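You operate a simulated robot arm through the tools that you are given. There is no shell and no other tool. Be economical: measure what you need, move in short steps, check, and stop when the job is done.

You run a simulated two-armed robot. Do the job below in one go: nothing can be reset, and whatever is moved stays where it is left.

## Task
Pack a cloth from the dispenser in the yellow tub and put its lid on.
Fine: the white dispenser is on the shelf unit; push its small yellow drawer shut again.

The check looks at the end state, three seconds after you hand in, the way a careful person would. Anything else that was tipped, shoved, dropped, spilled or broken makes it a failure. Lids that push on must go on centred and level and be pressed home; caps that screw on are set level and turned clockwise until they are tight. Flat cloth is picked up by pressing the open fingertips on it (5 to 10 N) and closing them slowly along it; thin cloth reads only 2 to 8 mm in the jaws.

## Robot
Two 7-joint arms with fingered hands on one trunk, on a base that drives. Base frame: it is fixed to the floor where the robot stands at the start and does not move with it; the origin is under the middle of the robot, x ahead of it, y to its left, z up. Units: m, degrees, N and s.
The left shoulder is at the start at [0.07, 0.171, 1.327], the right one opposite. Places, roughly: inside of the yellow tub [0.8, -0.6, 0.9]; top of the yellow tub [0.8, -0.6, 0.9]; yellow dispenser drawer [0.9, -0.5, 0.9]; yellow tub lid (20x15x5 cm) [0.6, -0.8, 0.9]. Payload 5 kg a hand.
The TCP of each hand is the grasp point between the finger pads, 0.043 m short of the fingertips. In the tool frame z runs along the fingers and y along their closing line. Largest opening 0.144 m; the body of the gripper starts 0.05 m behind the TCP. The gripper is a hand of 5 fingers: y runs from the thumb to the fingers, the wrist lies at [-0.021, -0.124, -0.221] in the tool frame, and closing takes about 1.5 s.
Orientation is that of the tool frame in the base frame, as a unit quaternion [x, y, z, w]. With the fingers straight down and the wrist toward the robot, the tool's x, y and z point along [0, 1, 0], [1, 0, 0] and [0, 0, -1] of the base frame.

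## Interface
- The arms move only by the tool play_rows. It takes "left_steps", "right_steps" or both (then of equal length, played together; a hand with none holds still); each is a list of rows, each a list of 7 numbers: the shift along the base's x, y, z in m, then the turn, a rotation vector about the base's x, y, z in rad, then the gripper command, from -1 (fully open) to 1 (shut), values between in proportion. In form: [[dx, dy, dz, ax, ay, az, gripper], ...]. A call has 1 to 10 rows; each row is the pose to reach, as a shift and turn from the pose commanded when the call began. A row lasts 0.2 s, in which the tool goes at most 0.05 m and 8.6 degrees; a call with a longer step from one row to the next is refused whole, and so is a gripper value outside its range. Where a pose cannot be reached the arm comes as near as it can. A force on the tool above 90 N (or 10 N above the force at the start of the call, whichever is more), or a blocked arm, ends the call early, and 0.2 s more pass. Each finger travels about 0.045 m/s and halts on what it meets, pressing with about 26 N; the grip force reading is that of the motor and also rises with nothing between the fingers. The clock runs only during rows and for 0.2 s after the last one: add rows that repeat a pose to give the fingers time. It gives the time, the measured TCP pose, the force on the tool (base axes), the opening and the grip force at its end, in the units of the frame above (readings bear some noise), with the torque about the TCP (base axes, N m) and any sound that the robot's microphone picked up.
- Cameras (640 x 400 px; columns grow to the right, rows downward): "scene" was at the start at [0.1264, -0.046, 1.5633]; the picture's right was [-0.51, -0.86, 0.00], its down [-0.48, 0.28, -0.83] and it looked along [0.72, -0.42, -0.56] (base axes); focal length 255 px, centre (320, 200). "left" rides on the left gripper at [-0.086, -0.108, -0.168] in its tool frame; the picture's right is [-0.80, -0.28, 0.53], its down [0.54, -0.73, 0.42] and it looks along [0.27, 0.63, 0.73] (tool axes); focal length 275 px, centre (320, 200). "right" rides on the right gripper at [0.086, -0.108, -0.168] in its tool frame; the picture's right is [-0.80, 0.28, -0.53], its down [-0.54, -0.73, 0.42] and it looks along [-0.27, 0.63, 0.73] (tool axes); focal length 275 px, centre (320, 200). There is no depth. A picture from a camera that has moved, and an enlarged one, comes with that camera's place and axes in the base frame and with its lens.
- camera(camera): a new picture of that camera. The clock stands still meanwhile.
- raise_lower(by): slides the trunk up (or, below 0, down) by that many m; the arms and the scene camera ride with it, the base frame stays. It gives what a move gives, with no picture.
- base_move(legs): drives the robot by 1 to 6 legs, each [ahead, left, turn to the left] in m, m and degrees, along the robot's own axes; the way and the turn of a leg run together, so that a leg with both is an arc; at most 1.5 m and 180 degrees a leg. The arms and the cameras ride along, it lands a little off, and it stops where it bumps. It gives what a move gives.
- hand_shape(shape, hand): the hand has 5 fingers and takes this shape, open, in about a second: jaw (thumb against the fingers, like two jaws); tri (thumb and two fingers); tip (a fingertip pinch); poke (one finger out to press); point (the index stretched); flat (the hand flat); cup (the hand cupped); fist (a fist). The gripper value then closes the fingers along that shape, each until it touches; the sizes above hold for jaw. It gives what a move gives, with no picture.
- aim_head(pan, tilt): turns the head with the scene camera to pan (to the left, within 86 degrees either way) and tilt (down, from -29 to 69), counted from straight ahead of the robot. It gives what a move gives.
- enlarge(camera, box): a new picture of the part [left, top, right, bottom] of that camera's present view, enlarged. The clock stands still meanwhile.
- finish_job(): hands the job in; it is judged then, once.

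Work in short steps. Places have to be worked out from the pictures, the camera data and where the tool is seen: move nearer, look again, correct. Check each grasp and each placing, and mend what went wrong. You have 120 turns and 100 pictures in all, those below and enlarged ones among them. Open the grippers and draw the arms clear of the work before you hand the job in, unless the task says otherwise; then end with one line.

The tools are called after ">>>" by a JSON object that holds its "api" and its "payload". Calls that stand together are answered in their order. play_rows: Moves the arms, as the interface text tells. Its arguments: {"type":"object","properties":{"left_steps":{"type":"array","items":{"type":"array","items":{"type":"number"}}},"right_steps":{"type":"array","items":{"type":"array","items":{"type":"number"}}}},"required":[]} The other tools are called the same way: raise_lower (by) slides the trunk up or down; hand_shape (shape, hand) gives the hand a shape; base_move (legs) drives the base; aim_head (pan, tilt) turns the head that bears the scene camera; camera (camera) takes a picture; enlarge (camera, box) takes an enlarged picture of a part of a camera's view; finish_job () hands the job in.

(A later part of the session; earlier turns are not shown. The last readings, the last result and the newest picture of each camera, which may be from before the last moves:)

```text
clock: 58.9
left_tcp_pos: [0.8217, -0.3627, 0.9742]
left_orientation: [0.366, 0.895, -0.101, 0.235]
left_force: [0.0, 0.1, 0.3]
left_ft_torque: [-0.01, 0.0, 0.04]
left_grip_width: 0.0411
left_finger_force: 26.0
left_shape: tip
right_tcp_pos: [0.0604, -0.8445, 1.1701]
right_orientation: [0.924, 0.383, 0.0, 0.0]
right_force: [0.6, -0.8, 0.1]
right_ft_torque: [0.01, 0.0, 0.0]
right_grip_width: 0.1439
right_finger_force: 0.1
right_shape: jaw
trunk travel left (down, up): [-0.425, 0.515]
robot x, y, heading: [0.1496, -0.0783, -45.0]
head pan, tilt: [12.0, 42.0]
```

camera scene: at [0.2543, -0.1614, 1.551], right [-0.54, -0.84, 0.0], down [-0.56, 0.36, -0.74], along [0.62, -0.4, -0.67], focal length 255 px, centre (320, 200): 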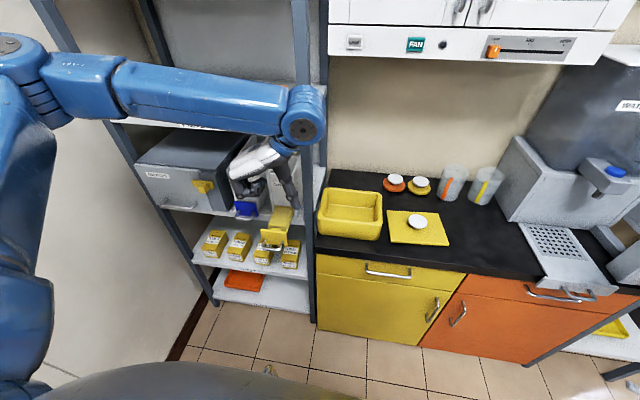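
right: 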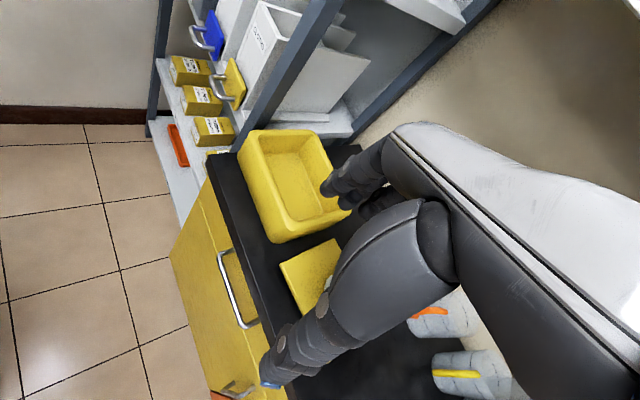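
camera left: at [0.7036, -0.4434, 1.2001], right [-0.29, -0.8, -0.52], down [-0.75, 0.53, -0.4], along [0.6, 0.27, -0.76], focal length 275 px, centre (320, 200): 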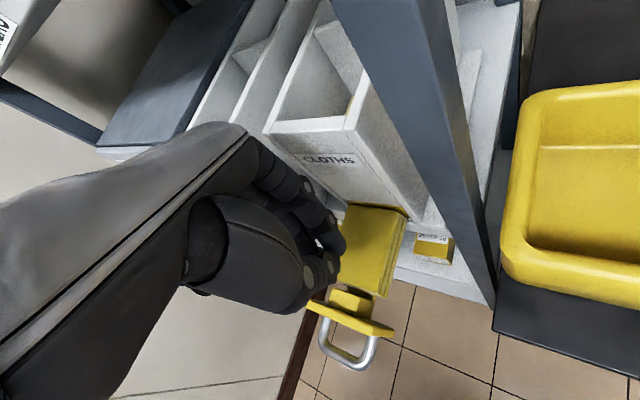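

Pressing force is zero but the grip holds at 41 mm with 26 N, so it seems to have the cloth between the tips. I lift to see.

>>> {"api": "play_rows", "payload": {"left_steps": [[0, 0, 0.006, 0, 0, 0, 0.62], [0, 0, 0.012, 0, 0, 0, 0.62], [0, 0, 0.02, 0, 0, 0, 0.62], [0, 0, 0.025, 0, 0, 0, 0.62]]}}

>>> {"api": "enlarge", "payload": {"camera": "left", "box": [220, 140, 440, 380]}}

```text
clock: 59.9
left_tcp_pos: [0.8215, -0.3637, 1.0006]
left_orientation: [0.365, 0.895, -0.103, 0.236]
left_force: [0.3, 0.2, -0.6]
left_ft_torque: [-0.06, 0.0, 0.03]
left_grip_width: 0.0414
left_finger_force: 25.8
left_shape: tip
right_tcp_pos: [0.0594, -0.8437, 1.1687]
right_orientation: [0.924, 0.383, -0.001, 0.0]
right_force: [0.5, -0.5, -0.2]
right_ft_torque: [0.02, -0.01, -0.02]
right_grip_width: 0.144
right_finger_force: 0.1
right_shape: jaw
trunk travel left (down, up): [-0.425, 0.515]
robot x, y, heading: [0.146, -0.0758, -45.0]
head pan, tilt: [12.0, 42.0]
```

```text
1.67 times, centred on (330, 260) of left
camera zoom: at [0.7422, -0.4328, 1.19], right [0.48, -0.87, -0.07], down [-0.7, -0.34, -0.63], along [0.53, 0.35, -0.78], focal length 459 px, centre (303, 100)
```

zoom: 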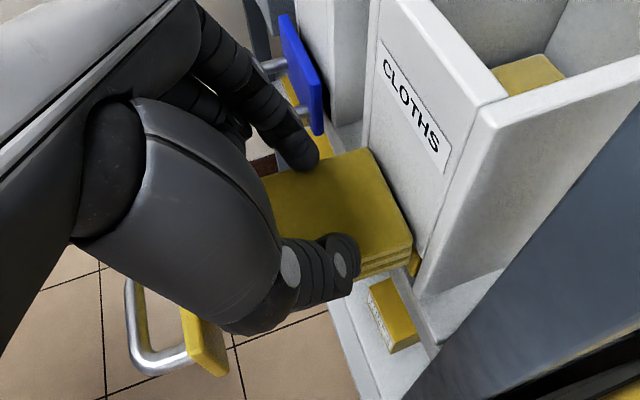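

The whole folded piece lifted off together, so the drawer carries one folded cloth. I lift higher and draw it clear of the dispenser, then check.

>>> {"api": "play_rows", "payload": {"left_steps": [[0, 0, 0.02, 0, 0, 0, 0.65], [0, 0, 0.04, 0, 0, 0, 0.65], [-0.005, 0.005, 0.06, 0, 0, 0, 0.65], [-0.01, 0.01, 0.08, 0, 0, 0, 0.65], [-0.015, 0.015, 0.1, 0, 0, 0, 0.65]]}}

>>> {"api": "camera", "payload": {"camera": "left"}}

>>> {"api": "enlarge", "payload": {"camera": "scene", "box": [200, 130, 360, 250]}}

```text
clock: 61.1
left_tcp_pos: [0.817, -0.3486, 1.0994]
left_orientation: [0.367, 0.895, -0.103, 0.233]
left_force: [-0.5, 0.3, -0.4]
left_ft_torque: [0.0, -0.04, 0.01]
left_grip_width: 0.0412
left_finger_force: 26.2
left_shape: tip
left hand out of reach, approached as far as the arm can: row 4, 5
right_tcp_pos: [0.0601, -0.8434, 1.1696]
right_orientation: [0.924, 0.383, 0.0, 0.0]
right_force: [-1.0, 0.0, 0.4]
right_ft_torque: [-0.02, 0.01, 0.07]
right_grip_width: 0.1437
right_finger_force: 0.1
right_shape: jaw
trunk travel left (down, up): [-0.425, 0.515]
robot x, y, heading: [0.1459, -0.0781, -44.9]
head pan, tilt: [12.0, 42.0]
```

```text
44 pictures are left
camera left: at [0.738, -0.4187, 1.2903], right [0.48, -0.88, -0.07], down [-0.7, -0.33, -0.63], along [0.52, 0.35, -0.78], focal length 275 px, centre (320, 200)
```

left: 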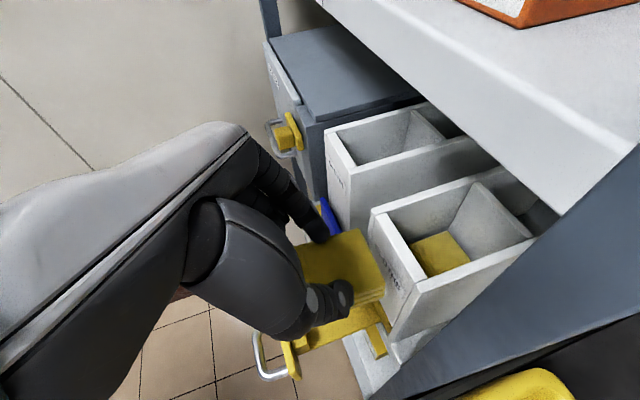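

```text
3.33 times, centred on (280, 190) of scene
camera zoom: at [0.2537, -0.1603, 1.551], right [-0.54, -0.84, 0.0], down [-0.56, 0.36, -0.74], along [0.62, -0.4, -0.67], focal length 849 px, centre (453, 233)
```

zoom: 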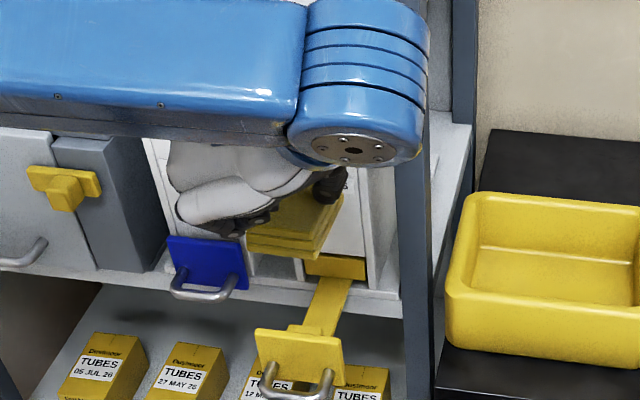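

The drawer tray is empty and the cloth hangs securely in the grip. I carry it back past the shelf upright and to the right, in front of the tub (centre about [0.74, -0.605], rim z ≈ 0.935).

>>> {"api": "play_rows", "payload": {"left_steps": [[-0.035, -0.007, -0.013, 0, 0, 0, 0.65], [-0.07, -0.014, -0.026, 0, 0, 0, 0.65], [-0.106, -0.021, -0.04, 0, 0, 0, 0.65], [-0.132, -0.047, -0.04, 0, 0, 0, 0.65], [-0.157, -0.072, -0.04, 0, 0, 0, 0.65], [-0.183, -0.098, -0.04, 0, 0, 0, 0.65], [-0.208, -0.123, -0.04, 0, 0, 0, 0.65]]}}

>>> {"api": "camera", "payload": {"camera": "scene"}}

```text
clock: 62.7
left_tcp_pos: [0.7501, -0.5155, 1.0316]
left_orientation: [0.383, 0.894, -0.099, 0.209]
left_force: [0.6, -1.4, -0.8]
left_ft_torque: [0.03, 0.01, 0.01]
left_grip_width: 0.0323
left_finger_force: 26.0
left_shape: tip
left hand out of reach, approached as far as the arm can: row 1, 2, 3, 4, 5, 6, 7
right_tcp_pos: [0.0641, -0.8462, 1.1659]
right_orientation: [0.923, 0.385, -0.001, -0.002]
right_force: [-0.1, -1.2, -0.7]
right_ft_torque: [0.11, 0.01, 0.04]
right_grip_width: 0.1437
right_finger_force: 0.0
right_shape: jaw
trunk travel left (down, up): [-0.425, 0.515]
robot x, y, heading: [0.1497, -0.0791, -44.9]
head pan, tilt: [12.0, 42.0]
stopped in row 7 (left hand): the force on the tool passed its limit (the readings are from after the stop); the commanded pose is now the measured one
```

```text
42 pictures are left
camera scene: at [0.2553, -0.1633, 1.5506], right [-0.54, -0.84, 0.0], down [-0.56, 0.36, -0.74], along [0.62, -0.4, -0.67], focal length 255 px, centre (320, 200)
```

scene: 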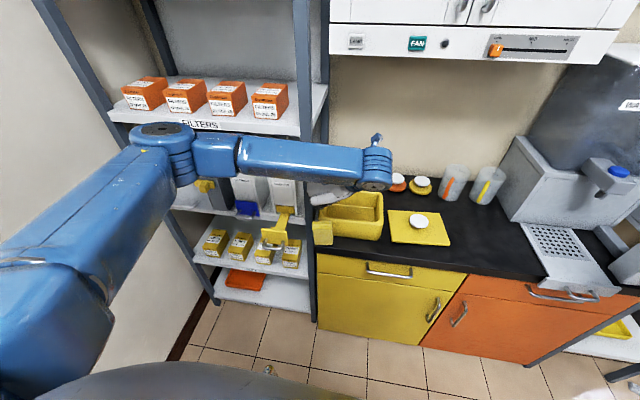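

The arm could not fold in and drifted forward until something touched. I look closely before moving anything.

>>> {"api": "enlarge", "payload": {"camera": "scene", "box": [240, 140, 440, 280]}}

>>> {"api": "camera", "payload": {"camera": "left"}}

```text
2.86 times, centred on (340, 210) of scene
camera zoom: at [0.2553, -0.1633, 1.5506], right [-0.54, -0.84, 0.0], down [-0.56, 0.36, -0.74], along [0.62, -0.4, -0.67], focal length 728 px, centre (263, 171)
```

zoom: 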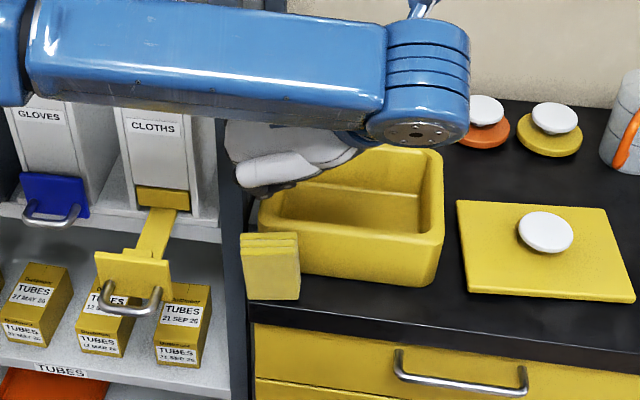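

```text
40 pictures are left
camera left: at [0.6749, -0.589, 1.2212], right [0.45, -0.89, -0.11], down [-0.74, -0.29, -0.61], along [0.51, 0.36, -0.78], focal length 275 px, centre (320, 200)
```

left: 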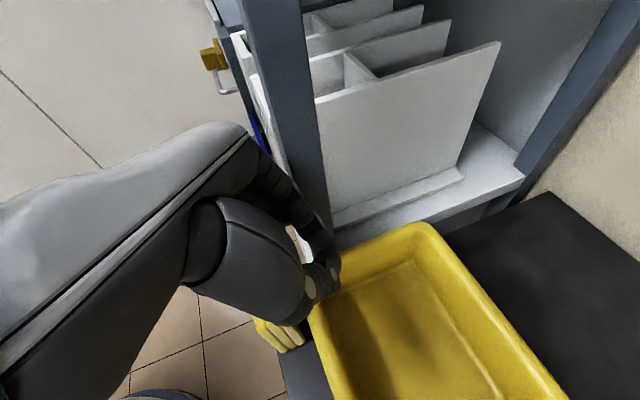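

The cloth was knocked out of the grip and now stands on edge on the counter just in front of the tub's left corner; tub and shelf look unmoved. I move the hand gently right and up, away from the upright, then look again.

>>> {"api": "play_rows", "payload": {"left_steps": [[-0.005, -0.005, 0.01, 0, 0, 0, 0.6], [-0.007, -0.007, 0.03, 0, 0, 0, 0.6], [-0.007, -0.007, 0.06, 0, 0, 0, 0.6], [-0.007, -0.007, 0.09, 0, 0, 0, 0.6]]}}

>>> {"api": "enlarge", "payload": {"camera": "scene", "box": [240, 140, 440, 280]}}

>>> {"api": "camera", "payload": {"camera": "left"}}

```text
clock: 63.7
left_tcp_pos: [0.7456, -0.5221, 1.1245]
left_orientation: [0.385, 0.893, -0.101, 0.208]
left_force: [-0.4, -1.1, 0.5]
left_ft_torque: [-0.03, -0.05, 0.01]
left_grip_width: 0.0291
left_finger_force: 0.1
left_shape: tip
left hand out of reach, approached as far as the arm can: row 1, 2, 3, 4
right_tcp_pos: [0.0603, -0.8412, 1.1688]
right_orientation: [0.923, 0.385, -0.001, 0.001]
right_force: [0.0, 1.6, 0.5]
right_ft_torque: [-0.07, -0.02, -0.02]
right_grip_width: 0.1438
right_finger_force: 0.0
right_shape: jaw
trunk travel left (down, up): [-0.425, 0.515]
robot x, y, heading: [0.1482, -0.0786, -44.6]
head pan, tilt: [12.0, 42.0]
```

```text
2.86 times, centred on (340, 210) of scene
camera zoom: at [0.2516, -0.1571, 1.5512], right [-0.54, -0.84, 0.0], down [-0.56, 0.36, -0.74], along [0.63, -0.4, -0.67], focal length 728 px, centre (263, 171)
```

zoom: 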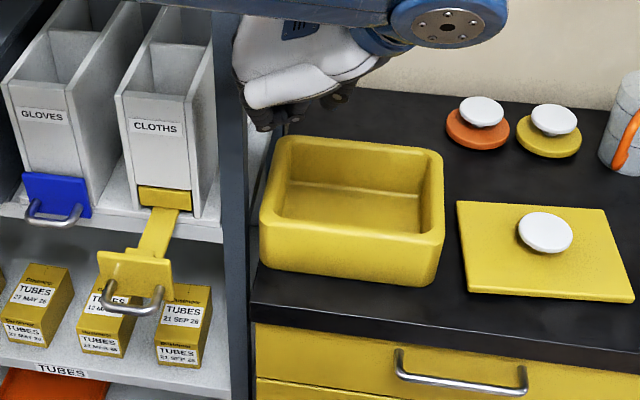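

```text
38 pictures are left
camera left: at [0.6698, -0.5945, 1.3152], right [0.44, -0.89, -0.11], down [-0.74, -0.29, -0.61], along [0.51, 0.35, -0.79], focal length 275 px, centre (320, 200)
```

left: 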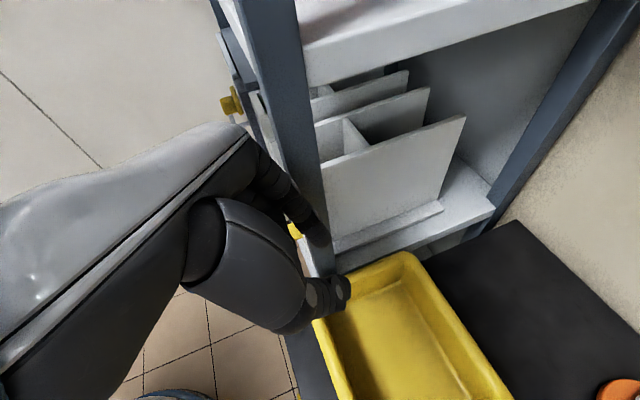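

The cloth is no longer on the counter, so it probably fell. I look down at the floor by tilting the head.

>>> {"api": "aim_head", "payload": {"pan": 10, "tilt": 66}}

>>> {"api": "camera", "payload": {"camera": "scene"}}

>>> {"api": "camera", "payload": {"camera": "right"}}

```text
clock: 64.6
left_tcp_pos: [0.7475, -0.5233, 1.1235]
left_orientation: [0.385, 0.894, -0.101, 0.208]
left_force: [0.4, 0.5, 0.7]
left_ft_torque: [-0.04, -0.01, 0.02]
left_grip_width: 0.0291
left_finger_force: 0.0
left_shape: tip
right_tcp_pos: [0.0624, -0.843, 1.1701]
right_orientation: [0.922, 0.386, 0.0, 0.0]
right_force: [-0.5, 0.9, 0.6]
right_ft_torque: [0.01, 0.0, -0.05]
right_grip_width: 0.144
right_finger_force: 0.0
right_shape: jaw
trunk travel left (down, up): [-0.425, 0.515]
robot x, y, heading: [0.1462, -0.0773, -44.8]
head pan, tilt: [10.0, 66.0]
```

```text
37 pictures are left
camera scene: at [0.2325, -0.1476, 1.5207], right [-0.57, -0.82, 0.0], down [-0.75, 0.52, -0.41], along [0.33, -0.23, -0.91], focal length 255 px, centre (320, 200)
```

scene: 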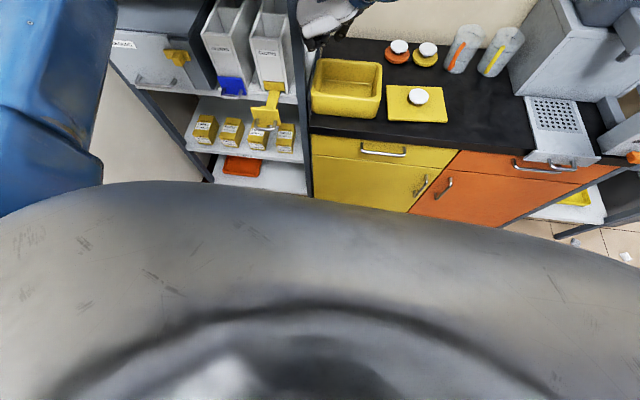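

```text
36 pictures are left
camera right: at [0.0451, -0.7061, 1.336], right [-0.36, -0.77, 0.53], down [-0.9, 0.12, -0.42], along [0.26, -0.63, -0.73], focal length 275 px, centre (320, 200)
```

right: 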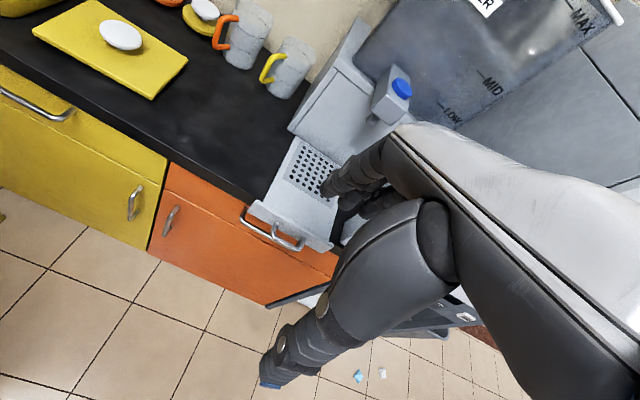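

The right camera shows a yellow scrap at its left edge, which projects to about [0.65, -0.44] on the floor in front of the cabinet. I back the robot straight out so the arms clear the counter, then look at the floor.

>>> {"api": "base_move", "payload": {"legs": [[-0.4, 0, 0]]}}

>>> {"api": "aim_head", "payload": {"pan": 5, "tilt": 55}}

>>> {"api": "camera", "payload": {"camera": "scene"}}

```text
clock: 66.3
left_tcp_pos: [0.597, -0.4534, 1.1249]
left_orientation: [0.409, 0.882, -0.108, 0.207]
left_force: [-0.4, 0.2, 0.0]
left_ft_torque: [-0.04, 0.04, 0.01]
left_grip_width: 0.0293
left_finger_force: 0.1
left_shape: tip
right_tcp_pos: [-0.1061, -0.7333, 1.1725]
right_orientation: [0.933, 0.359, -0.002, 0.002]
right_force: [0.4, -0.6, -0.8]
right_ft_torque: [-0.03, 0.02, -0.02]
right_grip_width: 0.1437
right_finger_force: 0.1
right_shape: jaw
trunk travel left (down, up): [-0.425, 0.515]
robot x, y, heading: [0.0263, 0.0216, -48.1]
head pan, tilt: [10.0, 66.0]
stopped in leg 1: the robot was blocked; the commanded pose is now the measured one
```

```text
clock: 67.0
left_tcp_pos: [0.5951, -0.4603, 1.1233]
left_orientation: [0.411, 0.882, -0.105, 0.206]
left_force: [-0.6, -2.5, -0.8]
left_ft_torque: [0.06, -0.07, 0.05]
left_grip_width: 0.0293
left_finger_force: 0.1
left_shape: tip
right_tcp_pos: [-0.1088, -0.7388, 1.1665]
right_orientation: [0.933, 0.359, 0.001, 0.0]
right_force: [-1.3, -1.0, -1.0]
right_ft_torque: [0.07, -0.02, -0.01]
right_grip_width: 0.1438
right_finger_force: 0.2
right_shape: jaw
trunk travel left (down, up): [-0.425, 0.515]
robot x, y, heading: [0.0193, 0.0223, -48.0]
head pan, tilt: [5.0, 55.0]
```

```text
35 pictures are left
camera scene: at [0.108, -0.0683, 1.5329], right [-0.68, -0.73, 0.0], down [-0.6, 0.56, -0.57], along [0.42, -0.39, -0.82], focal length 255 px, centre (320, 200)
```

scene: 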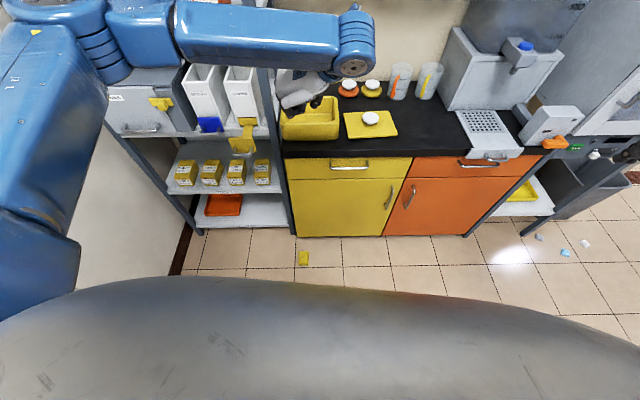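

The cloth lies on the floor near [0.634, -0.41]. The base stopped early, probably because the left elbow met the wall, so I fold the left arm into a plain downward pose in the clear space in front of the counter.

>>> {"api": "play_rows", "payload": {"left_steps": [[-0.0058, 0.0194, -0.029, 0.0462, -0.0036, -0.132, 0.6], [-0.0116, 0.0388, -0.058, 0.0924, -0.0073, -0.264, 0.6], [-0.0174, 0.0582, -0.087, 0.1385, -0.0109, -0.396, 0.6], [-0.0232, 0.0776, -0.116, 0.1847, -0.0145, -0.528, 0.6], [-0.029, 0.097, -0.145, 0.2309, -0.0182, -0.66, 0.6], [-0.0348, 0.1164, -0.174, 0.2771, -0.0218, -0.793, 0.6]]}}

>>> {"api": "play_rows", "payload": {"left_steps": [[-0.0058, 0.0194, -0.029, 0.0462, -0.0036, -0.132, 0.6], [-0.0116, 0.0388, -0.058, 0.0924, -0.0073, -0.264, 0.6], [-0.0174, 0.0582, -0.087, 0.1385, -0.0109, -0.396, 0.6], [-0.0232, 0.0776, -0.116, 0.1847, -0.0145, -0.528, 0.6], [-0.029, 0.097, -0.145, 0.2309, -0.0182, -0.66, 0.6]]}}

>>> {"api": "camera", "payload": {"camera": "scene"}}

```text
clock: 68.4
left_tcp_pos: [0.5613, -0.3397, 0.9514]
left_orientation: [0.744, 0.659, -0.054, 0.101]
left_force: [0.1, -0.3, 0.5]
left_ft_torque: [-0.02, 0.0, -0.03]
left_grip_width: 0.029
left_finger_force: 0.1
left_shape: tip
right_tcp_pos: [-0.1077, -0.7338, 1.1708]
right_orientation: [0.934, 0.359, -0.001, 0.003]
right_force: [0.0, -0.2, 0.9]
right_ft_torque: [-0.07, 0.06, 0.0]
right_grip_width: 0.1439
right_finger_force: 0.0
right_shape: jaw
trunk travel left (down, up): [-0.425, 0.515]
robot x, y, heading: [0.0216, 0.0208, -48.0]
head pan, tilt: [5.0, 55.0]
```

```text
clock: 69.6
left_tcp_pos: [0.5338, -0.2429, 0.8063]
left_orientation: [0.923, 0.384, -0.001, 0.0]
left_force: [-1.0, -0.6, -0.4]
left_ft_torque: [0.0, -0.01, 0.02]
left_grip_width: 0.029
left_finger_force: 0.1
left_shape: tip
right_tcp_pos: [-0.108, -0.7357, 1.1694]
right_orientation: [0.933, 0.359, 0.0, 0.002]
right_force: [0.6, 0.3, 1.0]
right_ft_torque: [-0.02, -0.01, -0.02]
right_grip_width: 0.1438
right_finger_force: 0.1
right_shape: jaw
trunk travel left (down, up): [-0.425, 0.515]
robot x, y, heading: [0.0267, 0.0215, -48.2]
head pan, tilt: [5.0, 55.0]
```

```text
34 pictures are left
camera scene: at [0.1091, -0.0635, 1.5334], right [-0.68, -0.73, 0.0], down [-0.6, 0.56, -0.57], along [0.42, -0.39, -0.82], focal length 255 px, centre (320, 200)
```

scene: 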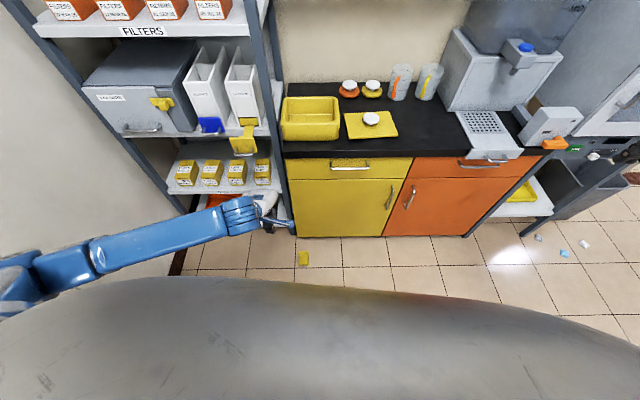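

The arm is now clear and the cloth is in plain view on the floor. I lower the trunk by 0.42 m.

>>> {"api": "raise_lower", "payload": {"by": -0.42}}

>>> {"api": "camera", "payload": {"camera": "scene"}}

>>> {"api": "camera", "payload": {"camera": "left"}}

```text
refused: -0.42 is not a number from -0.4 to 0.4
```

```text
33 pictures are left
camera scene: at [0.1091, -0.0635, 1.5334], right [-0.68, -0.73, 0.0], down [-0.6, 0.56, -0.57], along [0.42, -0.39, -0.82], focal length 255 px, centre (320, 200)
```

scene: 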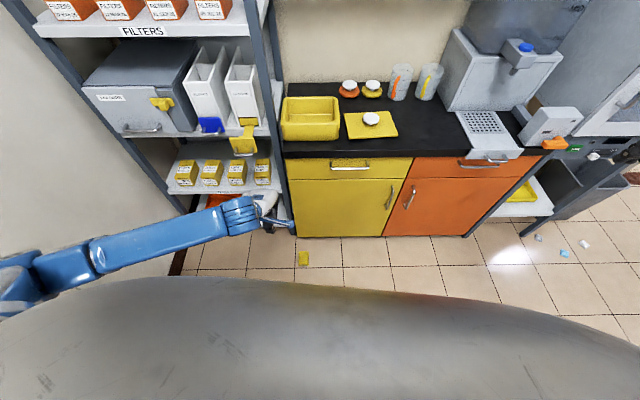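

```text
32 pictures are left
camera left: at [0.3973, -0.2261, 0.9745], right [-0.77, -0.36, -0.53], down [-0.13, 0.9, -0.42], along [0.63, -0.25, -0.73], focal length 275 px, centre (320, 200)
```

left: 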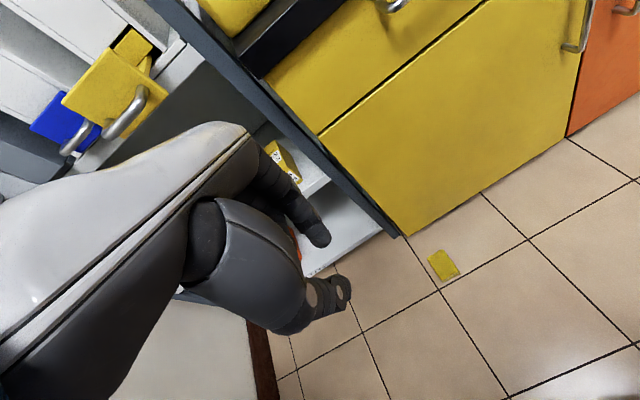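

The left view confirms the cloth lying flat at about [0.63, -0.41]. I lower in two steps as the limit is 0.4 m per call.

>>> {"api": "raise_lower", "payload": {"by": -0.4}}

>>> {"api": "camera", "payload": {"camera": "left"}}

```text
clock: 73.4
left_tcp_pos: [0.5338, -0.2426, 0.4055]
left_orientation: [0.923, 0.385, -0.002, 0.0]
left_force: [0.3, -0.4, 0.4]
left_ft_torque: [0.01, -0.02, 0.01]
left_grip_width: 0.0288
left_finger_force: 0.2
left_shape: tip
right_tcp_pos: [-0.1086, -0.7348, 0.7703]
right_orientation: [0.934, 0.359, 0.0, 0.001]
right_force: [0.8, 0.3, 1.0]
right_ft_torque: [-0.01, 0.02, -0.02]
right_grip_width: 0.1442
right_finger_force: 0.0
right_shape: jaw
trunk travel left (down, up): [-0.025, 0.915]
robot x, y, heading: [0.0218, 0.0266, -48.2]
head pan, tilt: [5.0, 55.0]
```

```text
31 pictures are left
camera left: at [0.3971, -0.2263, 0.5745], right [-0.76, -0.37, -0.53], down [-0.13, 0.9, -0.42], along [0.63, -0.25, -0.73], focal length 275 px, centre (320, 200)
```

left: 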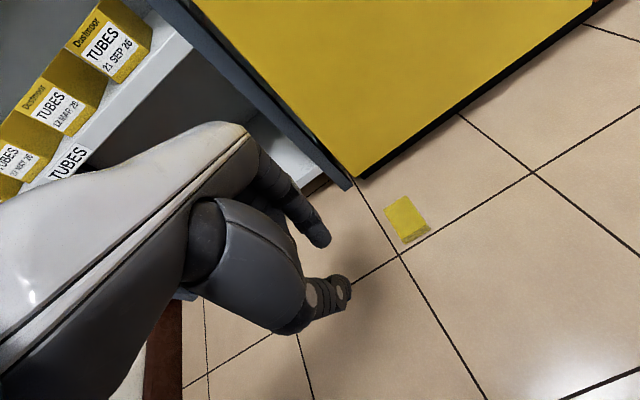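

The cloth's long side lies along the robot's forward direction, centred at [0.628, -0.411]. I drive 0.2 m ahead and square up so the left hand can reach the floor there, and lower the trunk the last 2 cm.

>>> {"api": "base_move", "payload": {"legs": [[0.2, 0.0, 3]]}}

>>> {"api": "raise_lower", "payload": {"by": -0.02}}

>>> {"api": "hand_shape", "payload": {"hand": "left", "shape": "tri"}}

>>> {"api": "camera", "payload": {"camera": "left"}}

```text
clock: 75.0
left_tcp_pos: [0.6828, -0.3591, 0.4056]
left_orientation: [0.912, 0.409, -0.003, -0.001]
left_force: [0.5, -0.2, 0.1]
left_ft_torque: [-0.01, 0.03, 0.0]
left_grip_width: 0.0289
left_finger_force: 0.0
left_shape: tip
right_tcp_pos: [0.0674, -0.8858, 0.7686]
right_orientation: [0.924, 0.383, 0.0, 0.001]
right_force: [0.7, -0.5, -0.1]
right_ft_torque: [0.04, 0.03, 0.01]
right_grip_width: 0.1438
right_finger_force: 0.0
right_shape: jaw
trunk travel left (down, up): [-0.025, 0.915]
robot x, y, heading: [0.1588, -0.1185, -45.2]
head pan, tilt: [5.0, 55.0]
```

```text
clock: 75.7
left_tcp_pos: [0.6811, -0.3579, 0.3855]
left_orientation: [0.913, 0.408, -0.002, -0.001]
left_force: [-0.1, -0.3, 0.4]
left_ft_torque: [0.01, -0.01, 0.01]
left_grip_width: 0.0292
left_finger_force: 0.2
left_shape: tip
right_tcp_pos: [0.0671, -0.884, 0.7499]
right_orientation: [0.924, 0.382, 0.0, 0.001]
right_force: [0.2, -0.4, 0.6]
right_ft_torque: [-0.02, 0.0, 0.0]
right_grip_width: 0.1436
right_finger_force: 0.0
right_shape: jaw
trunk travel left (down, up): [-0.005, 0.935]
robot x, y, heading: [0.1574, -0.1192, -45.5]
head pan, tilt: [5.0, 55.0]
```

```text
clock: 76.6
left_tcp_pos: [0.6809, -0.359, 0.3854]
left_orientation: [0.913, 0.408, -0.003, -0.001]
left_force: [0.0, -0.5, -0.3]
left_ft_torque: [0.01, 0.03, -0.01]
left_grip_width: 0.1433
left_finger_force: 0.0
left_shape: tri
right_tcp_pos: [0.0662, -0.8842, 0.7499]
right_orientation: [0.924, 0.382, -0.001, 0.001]
right_force: [0.4, 0.0, -0.3]
right_ft_torque: [0.0, -0.02, 0.03]
right_grip_width: 0.1439
right_finger_force: 0.1
right_shape: jaw
trunk travel left (down, up): [-0.005, 0.935]
robot x, y, heading: [0.1627, -0.12, -45.1]
head pan, tilt: [5.0, 55.0]
```

```text
30 pictures are left
camera left: at [0.5445, -0.3499, 0.5543], right [-0.75, -0.4, -0.53], down [-0.18, 0.89, -0.42], along [0.64, -0.22, -0.73], focal length 275 px, centre (320, 200)
```

left: 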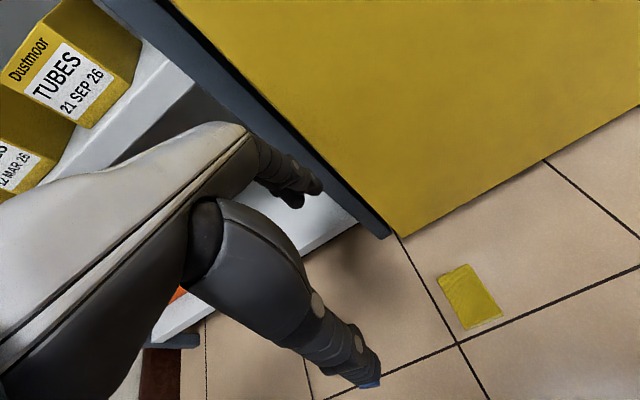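

The cloth centre is confirmed at [0.625, -0.41]. I move the open hand above it and down to about 12 cm, squaring its yaw.

>>> {"api": "play_rows", "payload": {"left_steps": [[-0.015, -0.013, -0.03, 0, 0, -0.02, -1], [-0.03, -0.026, -0.07, 0, 0, -0.04, -1], [-0.045, -0.04, -0.11, 0, 0, -0.055, -1], [-0.056, -0.051, -0.15, 0, 0, -0.055, -1], [-0.056, -0.051, -0.195, 0, 0, -0.055, -1], [-0.056, -0.051, -0.235, 0, 0, -0.055, -1], [-0.056, -0.051, -0.265, 0, 0, -0.055, -1]]}}

>>> {"api": "camera", "payload": {"camera": "left"}}

```text
clock: 78.2
left_tcp_pos: [0.6274, -0.4107, 0.1209]
left_orientation: [0.924, 0.382, -0.002, -0.001]
left_force: [-0.2, 0.1, 0.4]
left_ft_torque: [0.06, 0.08, 0.0]
left_grip_width: 0.1437
left_finger_force: 0.1
left_shape: tri
right_tcp_pos: [0.0654, -0.884, 0.7499]
right_orientation: [0.924, 0.381, 0.0, 0.001]
right_force: [-0.8, 0.5, -0.2]
right_ft_torque: [-0.02, -0.01, 0.05]
right_grip_width: 0.1439
right_finger_force: 0.1
right_shape: jaw
trunk travel left (down, up): [-0.005, 0.935]
robot x, y, heading: [0.1584, -0.1194, -45.0]
head pan, tilt: [5.0, 55.0]
```

```text
29 pictures are left
camera left: at [0.4902, -0.3939, 0.2887], right [-0.77, -0.36, -0.53], down [-0.13, 0.9, -0.42], along [0.63, -0.25, -0.73], focal length 275 px, centre (320, 200)
```

left: 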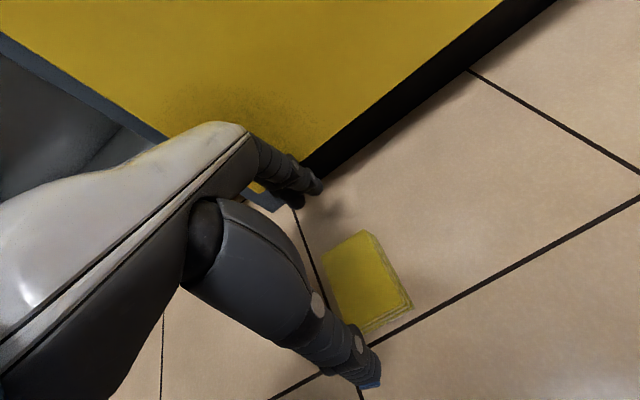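

The fingers straddle the cloth. I descend to 6 cm TCP height, where the tips should be just off the floor, and check the force.

>>> {"api": "play_rows", "payload": {"left_steps": [[-0.003, 0.001, -0.02, 0, 0, 0, -0.8], [-0.003, 0.001, -0.04, 0, 0, 0, -0.7], [-0.003, 0.001, -0.055, 0, 0, 0, -0.6], [-0.003, 0.001, -0.06, 0, 0, 0, -0.6]]}}

>>> {"api": "enlarge", "payload": {"camera": "left", "box": [240, 120, 480, 400]}}

```text
clock: 79.2
left_tcp_pos: [0.6234, -0.4075, 0.0592]
left_orientation: [0.924, 0.383, -0.002, -0.001]
left_force: [0.2, 0.2, -1.3]
left_ft_torque: [-0.03, 0.02, -0.01]
left_grip_width: 0.1153
left_finger_force: 0.0
left_shape: tri
right_tcp_pos: [0.0675, -0.8844, 0.7505]
right_orientation: [0.924, 0.382, 0.0, 0.001]
right_force: [0.7, 1.1, -0.8]
right_ft_torque: [0.0, 0.03, -0.03]
right_grip_width: 0.1439
right_finger_force: 0.0
right_shape: jaw
trunk travel left (down, up): [-0.005, 0.935]
robot x, y, heading: [0.1625, -0.1206, -45.2]
head pan, tilt: [5.0, 55.0]
```

```text
1.43 times, centred on (360, 260) of left
camera zoom: at [0.4868, -0.3922, 0.2284], right [-0.77, -0.36, -0.53], down [-0.13, 0.9, -0.42], along [0.63, -0.25, -0.73], focal length 393 px, centre (263, 114)
```

zoom: 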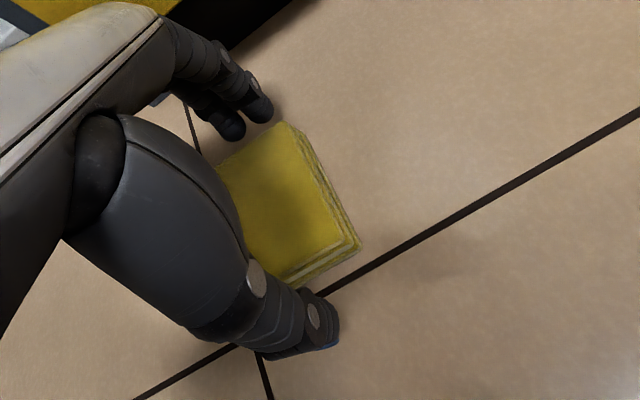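

The fingers are beyond the far edge and the thumb beyond the near edge. I lower 5 mm and close.

>>> {"api": "play_rows", "payload": {"left_steps": [[0, 0, -0.005, 0, 0, 0, -0.5], [0, 0, -0.005, 0, 0, 0, -0.35], [0, 0, -0.005, 0, 0, 0, -0.2], [0, 0, -0.005, 0, 0, 0, -0.05], [0, 0, -0.005, 0, 0, 0, 0.1], [0, 0, -0.005, 0, 0, 0, 0.25], [0, 0, -0.005, 0, 0, 0, 0.4]]}}

>>> {"api": "enlarge", "payload": {"camera": "left", "box": [240, 120, 480, 400]}}

```text
clock: 80.8
left_tcp_pos: [0.6222, -0.4084, 0.0557]
left_orientation: [0.924, 0.383, -0.003, -0.001]
left_force: [0.1, -0.3, -0.7]
left_ft_torque: [0.04, -0.01, -0.02]
left_grip_width: 0.0839
left_finger_force: 26.4
left_shape: tri
right_tcp_pos: [0.0662, -0.884, 0.7504]
right_orientation: [0.924, 0.382, -0.001, 0.001]
right_force: [0.6, -0.4, 0.7]
right_ft_torque: [0.0, -0.03, 0.01]
right_grip_width: 0.1438
right_finger_force: 0.0
right_shape: jaw
trunk travel left (down, up): [-0.005, 0.935]
robot x, y, heading: [0.1556, -0.1177, -45.2]
head pan, tilt: [5.0, 55.0]
```

```text
1.43 times, centred on (360, 260) of left
camera zoom: at [0.4867, -0.3924, 0.2236], right [-0.77, -0.36, -0.53], down [-0.13, 0.9, -0.42], along [0.63, -0.25, -0.73], focal length 393 px, centre (263, 114)
```

zoom: 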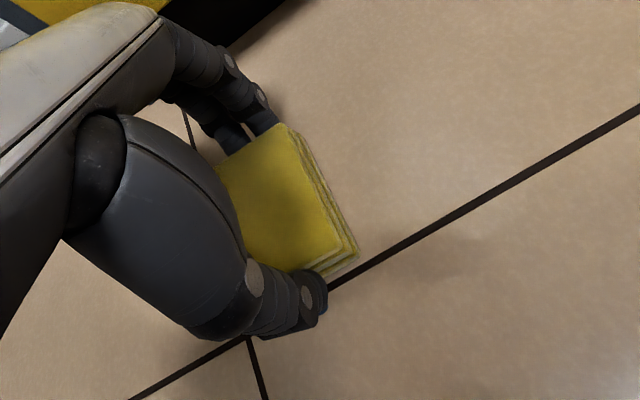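

The cloth is gripped lengthwise at 84 mm with 26 N. I lift it slowly.

>>> {"api": "play_rows", "payload": {"left_steps": [[0, 0, 0.01, 0, 0, 0, 0.4], [0, 0, 0.02, 0, 0, 0, 0.4], [0, 0, 0.04, 0, 0, 0, 0.4], [0, 0, 0.06, 0, 0, 0, 0.4], [0, 0, 0.08, 0, 0, 0, 0.4]]}}

>>> {"api": "enlarge", "payload": {"camera": "left", "box": [240, 120, 480, 400]}}

```text
clock: 82.0
left_tcp_pos: [0.6244, -0.4088, 0.1348]
left_orientation: [0.924, 0.382, -0.002, -0.001]
left_force: [0.4, 0.0, -0.6]
left_ft_torque: [0.01, 0.02, 0.04]
left_grip_width: 0.0838
left_finger_force: 25.5
left_shape: tri
right_tcp_pos: [0.0663, -0.8838, 0.7498]
right_orientation: [0.924, 0.382, -0.001, 0.002]
right_force: [0.6, 0.0, -0.4]
right_ft_torque: [0.0, -0.01, 0.01]
right_grip_width: 0.144
right_finger_force: 0.0
right_shape: jaw
trunk travel left (down, up): [-0.005, 0.935]
robot x, y, heading: [0.1566, -0.1178, -45.2]
head pan, tilt: [5.0, 55.0]
```

```text
1.43 times, centred on (360, 260) of left
camera zoom: at [0.4873, -0.3923, 0.3035], right [-0.77, -0.36, -0.53], down [-0.13, 0.9, -0.42], along [0.63, -0.25, -0.74], focal length 393 px, centre (263, 114)
```

zoom: 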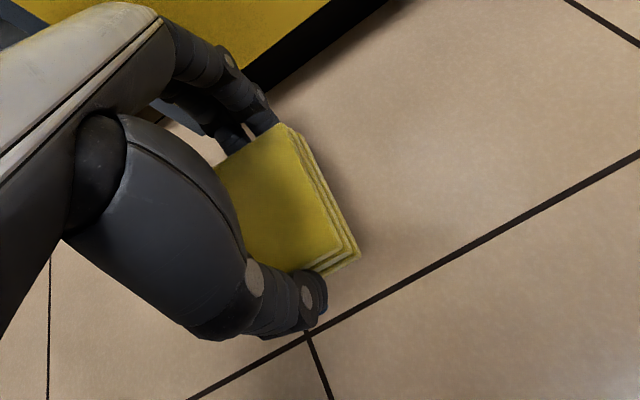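

The cloth is held. I back off 0.14 m so nothing catches under the counter edge, then raise the trunk in two steps, which keeps the arm's posture.

>>> {"api": "base_move", "payload": {"legs": [[-0.14, 0, 0]]}}

>>> {"api": "raise_lower", "payload": {"by": 0.4}}

>>> {"api": "raise_lower", "payload": {"by": 0.4}}

>>> {"api": "aim_head", "payload": {"pan": 12, "tilt": 50}}

>>> {"api": "camera", "payload": {"camera": "scene"}}

```text
clock: 83.3
left_tcp_pos: [0.524, -0.3089, 0.1356]
left_orientation: [0.924, 0.383, -0.003, 0.0]
left_force: [0.0, 1.2, 0.5]
left_ft_torque: [-0.02, 0.0, -0.01]
left_grip_width: 0.0837
left_finger_force: 26.0
left_shape: tri
right_tcp_pos: [-0.034, -0.7828, 0.7507]
right_orientation: [0.924, 0.381, -0.001, 0.001]
right_force: [-0.4, -0.2, 0.6]
right_ft_torque: [-0.03, -0.04, 0.0]
right_grip_width: 0.1437
right_finger_force: 0.2
right_shape: jaw
trunk travel left (down, up): [-0.005, 0.935]
robot x, y, heading: [0.0594, -0.0149, -45.5]
head pan, tilt: [5.0, 55.0]
```

```text
clock: 87.1
left_tcp_pos: [0.5231, -0.3091, 0.5345]
left_orientation: [0.924, 0.383, -0.002, 0.0]
left_force: [0.3, 0.1, -1.1]
left_ft_torque: [-0.01, -0.01, -0.01]
left_grip_width: 0.0837
left_finger_force: 25.9
left_shape: tri
right_tcp_pos: [-0.0329, -0.7846, 1.1504]
right_orientation: [0.924, 0.382, -0.001, 0.002]
right_force: [0.1, 0.3, 0.8]
right_ft_torque: [-0.01, 0.03, 0.01]
right_grip_width: 0.1439
right_finger_force: 0.1
right_shape: jaw
trunk travel left (down, up): [-0.405, 0.535]
robot x, y, heading: [0.063, -0.0194, -45.2]
head pan, tilt: [5.0, 55.0]
```

```text
clock: 91.0
left_tcp_pos: [0.5248, -0.309, 0.9332]
left_orientation: [0.924, 0.383, -0.003, -0.002]
left_force: [0.0, 0.2, 0.0]
left_ft_torque: [-0.01, 0.03, -0.02]
left_grip_width: 0.0836
left_finger_force: 26.2
left_shape: tri
right_tcp_pos: [-0.0327, -0.7842, 1.5496]
right_orientation: [0.924, 0.382, 0.0, 0.001]
right_force: [0.1, 0.0, -0.1]
right_ft_torque: [0.01, 0.01, -0.02]
right_grip_width: 0.1437
right_finger_force: 0.1
right_shape: jaw
trunk travel left (down, up): [-0.805, 0.135]
robot x, y, heading: [0.0561, -0.025, -44.9]
head pan, tilt: [5.0, 55.0]
```

```text
clock: 91.7
left_tcp_pos: [0.5247, -0.3087, 0.9343]
left_orientation: [0.924, 0.383, -0.002, -0.001]
left_force: [-0.9, -0.3, 0.1]
left_ft_torque: [0.0, 0.0, 0.02]
left_grip_width: 0.0837
left_finger_force: 26.4
left_shape: tri
right_tcp_pos: [-0.0326, -0.784, 1.5493]
right_orientation: [0.924, 0.382, -0.001, 0.001]
right_force: [-0.4, -0.5, 0.0]
right_ft_torque: [0.0, -0.03, -0.01]
right_grip_width: 0.1442
right_finger_force: 0.1
right_shape: jaw
trunk travel left (down, up): [-0.805, 0.135]
robot x, y, heading: [0.0639, -0.0182, -45.2]
head pan, tilt: [12.0, 50.0]
```

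```text
25 pictures are left
camera scene: at [0.1581, -0.0981, 1.9198], right [-0.55, -0.84, 0.0], down [-0.64, 0.42, -0.64], along [0.54, -0.35, -0.77], focal length 255 px, centre (320, 200)
```

scene: 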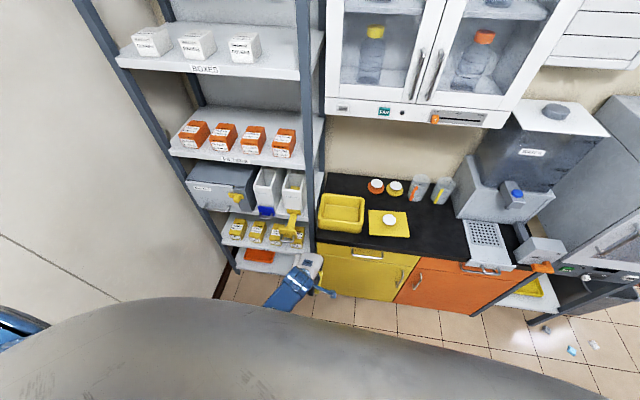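

The cloth is raised safely. I lift the arm another 15 cm, drive 0.12 m ahead, and enlarge the tub to refine its place.

>>> {"api": "play_rows", "payload": {"left_steps": [[0, 0, 0.04, 0, 0, 0, 0.4], [0, 0, 0.08, 0, 0, 0, 0.4], [0, 0, 0.12, 0, 0, 0, 0.4], [0, 0, 0.16, 0, 0, 0, 0.4]]}}

>>> {"api": "base_move", "payload": {"legs": [[0.12, 0, 0]]}}

>>> {"api": "enlarge", "payload": {"camera": "scene", "box": [270, 150, 430, 270]}}

```text
clock: 92.7
left_tcp_pos: [0.5245, -0.3078, 1.0951]
left_orientation: [0.923, 0.384, -0.003, -0.001]
left_force: [-0.4, 0.8, 0.0]
left_ft_torque: [-0.05, -0.02, 0.02]
left_grip_width: 0.0837
left_finger_force: 26.2
left_shape: tri
right_tcp_pos: [-0.0333, -0.7846, 1.5494]
right_orientation: [0.924, 0.381, 0.0, 0.002]
right_force: [-0.5, -0.6, -0.1]
right_ft_torque: [0.05, -0.04, -0.02]
right_grip_width: 0.144
right_finger_force: 0.1
right_shape: jaw
trunk travel left (down, up): [-0.805, 0.135]
robot x, y, heading: [0.0582, -0.0139, -45.4]
head pan, tilt: [12.0, 50.0]
```

```text
clock: 93.9
left_tcp_pos: [0.6051, -0.3896, 1.0969]
left_orientation: [0.924, 0.383, -0.001, 0.002]
left_force: [0.1, 1.6, -0.4]
left_ft_torque: [-0.04, -0.08, 0.01]
left_grip_width: 0.0833
left_finger_force: 26.3
left_shape: tri
right_tcp_pos: [0.0457, -0.8639, 1.5522]
right_orientation: [0.924, 0.382, 0.001, 0.003]
right_force: [-1.3, 1.3, 0.2]
right_ft_torque: [-0.09, -0.07, -0.02]
right_grip_width: 0.144
right_finger_force: 0.1
right_shape: jaw
trunk travel left (down, up): [-0.805, 0.135]
robot x, y, heading: [0.1451, -0.1035, -45.2]
head pan, tilt: [12.0, 50.0]
```

```text
3.33 times, centred on (350, 210) of scene
camera zoom: at [0.2365, -0.1766, 1.9205], right [-0.55, -0.84, 0.0], down [-0.64, 0.42, -0.65], along [0.54, -0.35, -0.76], focal length 849 px, centre (220, 167)
```

zoom: 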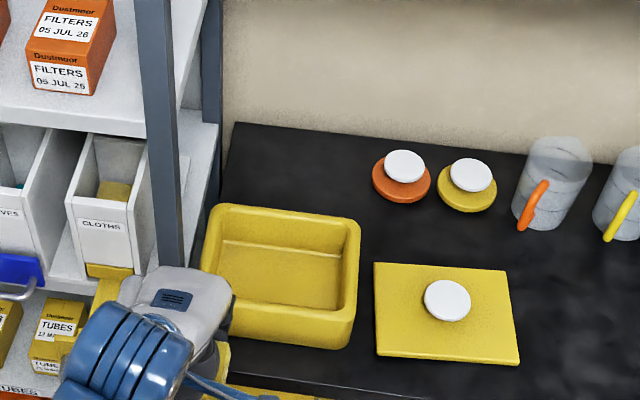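

The tub's rim centre is at [0.744, -0.606] and the lid's centre near [0.583, -0.78]. I shift right first, clear of the upright, then forward over the tub.

>>> {"api": "play_rows", "payload": {"left_steps": [[-0.021, -0.021, 0.0, 0, 0, 0, 0.4], [-0.042, -0.042, 0.0, 0, 0, 0, 0.4], [-0.012, -0.072, 0.0, 0, 0, 0, 0.4], [0.018, -0.102, 0.0, 0, 0, 0, 0.4], [0.048, -0.132, 0.0, 0, 0, 0, 0.4], [0.078, -0.162, 0.0, 0, 0, 0, 0.4], [0.108, -0.19, 0.0, 0, 0, 0, 0.4], [0.139, -0.216, 0.0, 0, 0, 0, 0.4], [0.139, -0.216, 0.0, 0, 0, 0, 0.4]]}}

>>> {"api": "camera", "payload": {"camera": "left"}}

```text
clock: 95.9
left_tcp_pos: [0.749, -0.6102, 1.0968]
left_orientation: [0.924, 0.383, -0.002, 0.001]
left_force: [-0.4, 0.5, 0.1]
left_ft_torque: [0.0, 0.0, 0.03]
left_grip_width: 0.0837
left_finger_force: 25.6
left_shape: tri
right_tcp_pos: [0.0498, -0.8675, 1.5499]
right_orientation: [0.924, 0.383, 0.0, 0.002]
right_force: [-0.1, 0.4, 0.7]
right_ft_torque: [-0.04, -0.05, -0.02]
right_grip_width: 0.144
right_finger_force: 0.2
right_shape: jaw
trunk travel left (down, up): [-0.805, 0.135]
robot x, y, heading: [0.1411, -0.1026, -45.4]
head pan, tilt: [12.0, 50.0]
```

```text
23 pictures are left
camera left: at [0.6116, -0.5929, 1.2649], right [-0.77, -0.36, -0.53], down [-0.13, 0.9, -0.42], along [0.63, -0.26, -0.73], focal length 275 px, centre (320, 200)
```

left: 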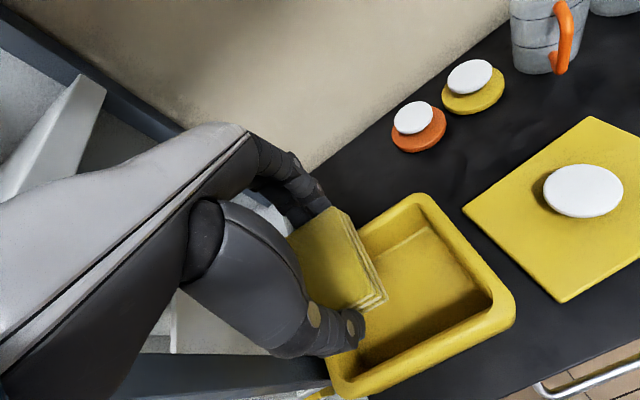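

The cloth sits slightly left of the tub's middle. I shift 2 cm right, then lower with the trunk to just above the tub floor.

>>> {"api": "play_rows", "payload": {"left_steps": [[-0.013, -0.013, 0, 0, 0, 0, 0.4], [-0.015, -0.012, 0, 0, 0, 0, 0.4]]}}

>>> {"api": "raise_lower", "payload": {"by": -0.12}}

>>> {"api": "camera", "payload": {"camera": "left"}}

```text
clock: 96.5
left_tcp_pos: [0.7504, -0.6095, 1.0924]
left_orientation: [0.922, 0.387, 0.008, -0.003]
left_force: [0.1, 0.0, -0.6]
left_ft_torque: [-0.01, 0.0, 0.01]
left_grip_width: 0.0835
left_finger_force: 25.8
left_shape: tri
right_tcp_pos: [0.0519, -0.8691, 1.5502]
right_orientation: [0.924, 0.382, 0.0, 0.001]
right_force: [0.4, 0.1, -0.6]
right_ft_torque: [0.0, -0.02, 0.05]
right_grip_width: 0.144
right_finger_force: 0.1
right_shape: jaw
trunk travel left (down, up): [-0.805, 0.135]
robot x, y, heading: [0.1412, -0.1034, -45.3]
head pan, tilt: [12.0, 50.0]
```

```text
clock: 98.0
left_tcp_pos: [0.7502, -0.61, 0.9732]
left_orientation: [0.922, 0.386, 0.011, -0.004]
left_force: [0.0, -0.1, -0.6]
left_ft_torque: [0.02, 0.0, -0.01]
left_grip_width: 0.0836
left_finger_force: 26.0
left_shape: tri
right_tcp_pos: [0.0514, -0.8688, 1.4302]
right_orientation: [0.924, 0.382, -0.001, 0.001]
right_force: [-0.6, -0.2, -0.1]
right_ft_torque: [-0.02, 0.0, 0.0]
right_grip_width: 0.1439
right_finger_force: 0.1
right_shape: jaw
trunk travel left (down, up): [-0.685, 0.255]
robot x, y, heading: [0.1451, -0.1072, -45.2]
head pan, tilt: [12.0, 50.0]
```

```text
22 pictures are left
camera left: at [0.6096, -0.5968, 1.1395], right [-0.75, -0.36, -0.55], down [-0.13, 0.9, -0.41], along [0.65, -0.24, -0.73], focal length 275 px, centre (320, 200)
```

left: 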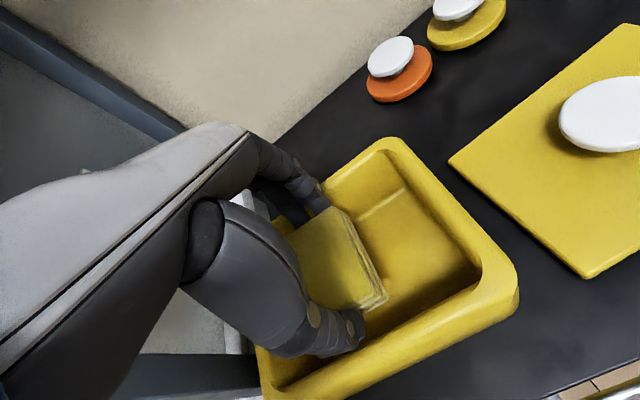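

The cloth is already inside the rim outline, clear of all walls. I lower 4 cm more.

>>> {"api": "raise_lower", "payload": {"by": -0.04}}

>>> {"api": "enlarge", "payload": {"camera": "left", "box": [200, 100, 540, 400]}}

```text
clock: 98.7
left_tcp_pos: [0.7551, -0.6147, 0.9559]
left_orientation: [0.922, 0.386, 0.017, 0.017]
left_force: [-9.3, 8.8, 45.9]
left_ft_torque: [-1.51, -2.4, 0.04]
left_grip_width: 0.084
left_finger_force: 25.9
left_shape: tri
right_tcp_pos: [0.0483, -0.8664, 1.3938]
right_orientation: [0.924, 0.383, 0.0, 0.003]
right_force: [1.1, -0.6, -0.9]
right_ft_torque: [0.06, 0.08, 0.03]
right_grip_width: 0.1437
right_finger_force: 0.1
right_shape: jaw
trunk travel left (down, up): [-0.648, 0.292]
robot x, y, heading: [0.1428, -0.1043, -45.1]
head pan, tilt: [12.0, 50.0]
stopped: the force on the tool passed its limit (the readings are from after the stop); the commanded pose is now the measured one
```

```text
1.33 times, centred on (370, 250) of left
camera zoom: at [0.6095, -0.5966, 1.1168], right [-0.74, -0.38, -0.56], down [-0.11, 0.89, -0.44], along [0.67, -0.26, -0.7], focal length 367 px, centre (253, 133)
```

zoom: 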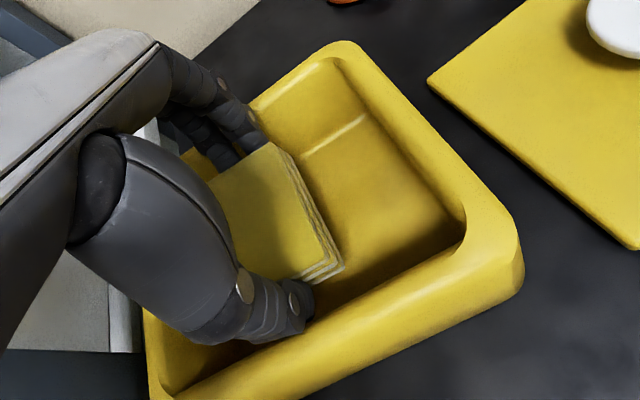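

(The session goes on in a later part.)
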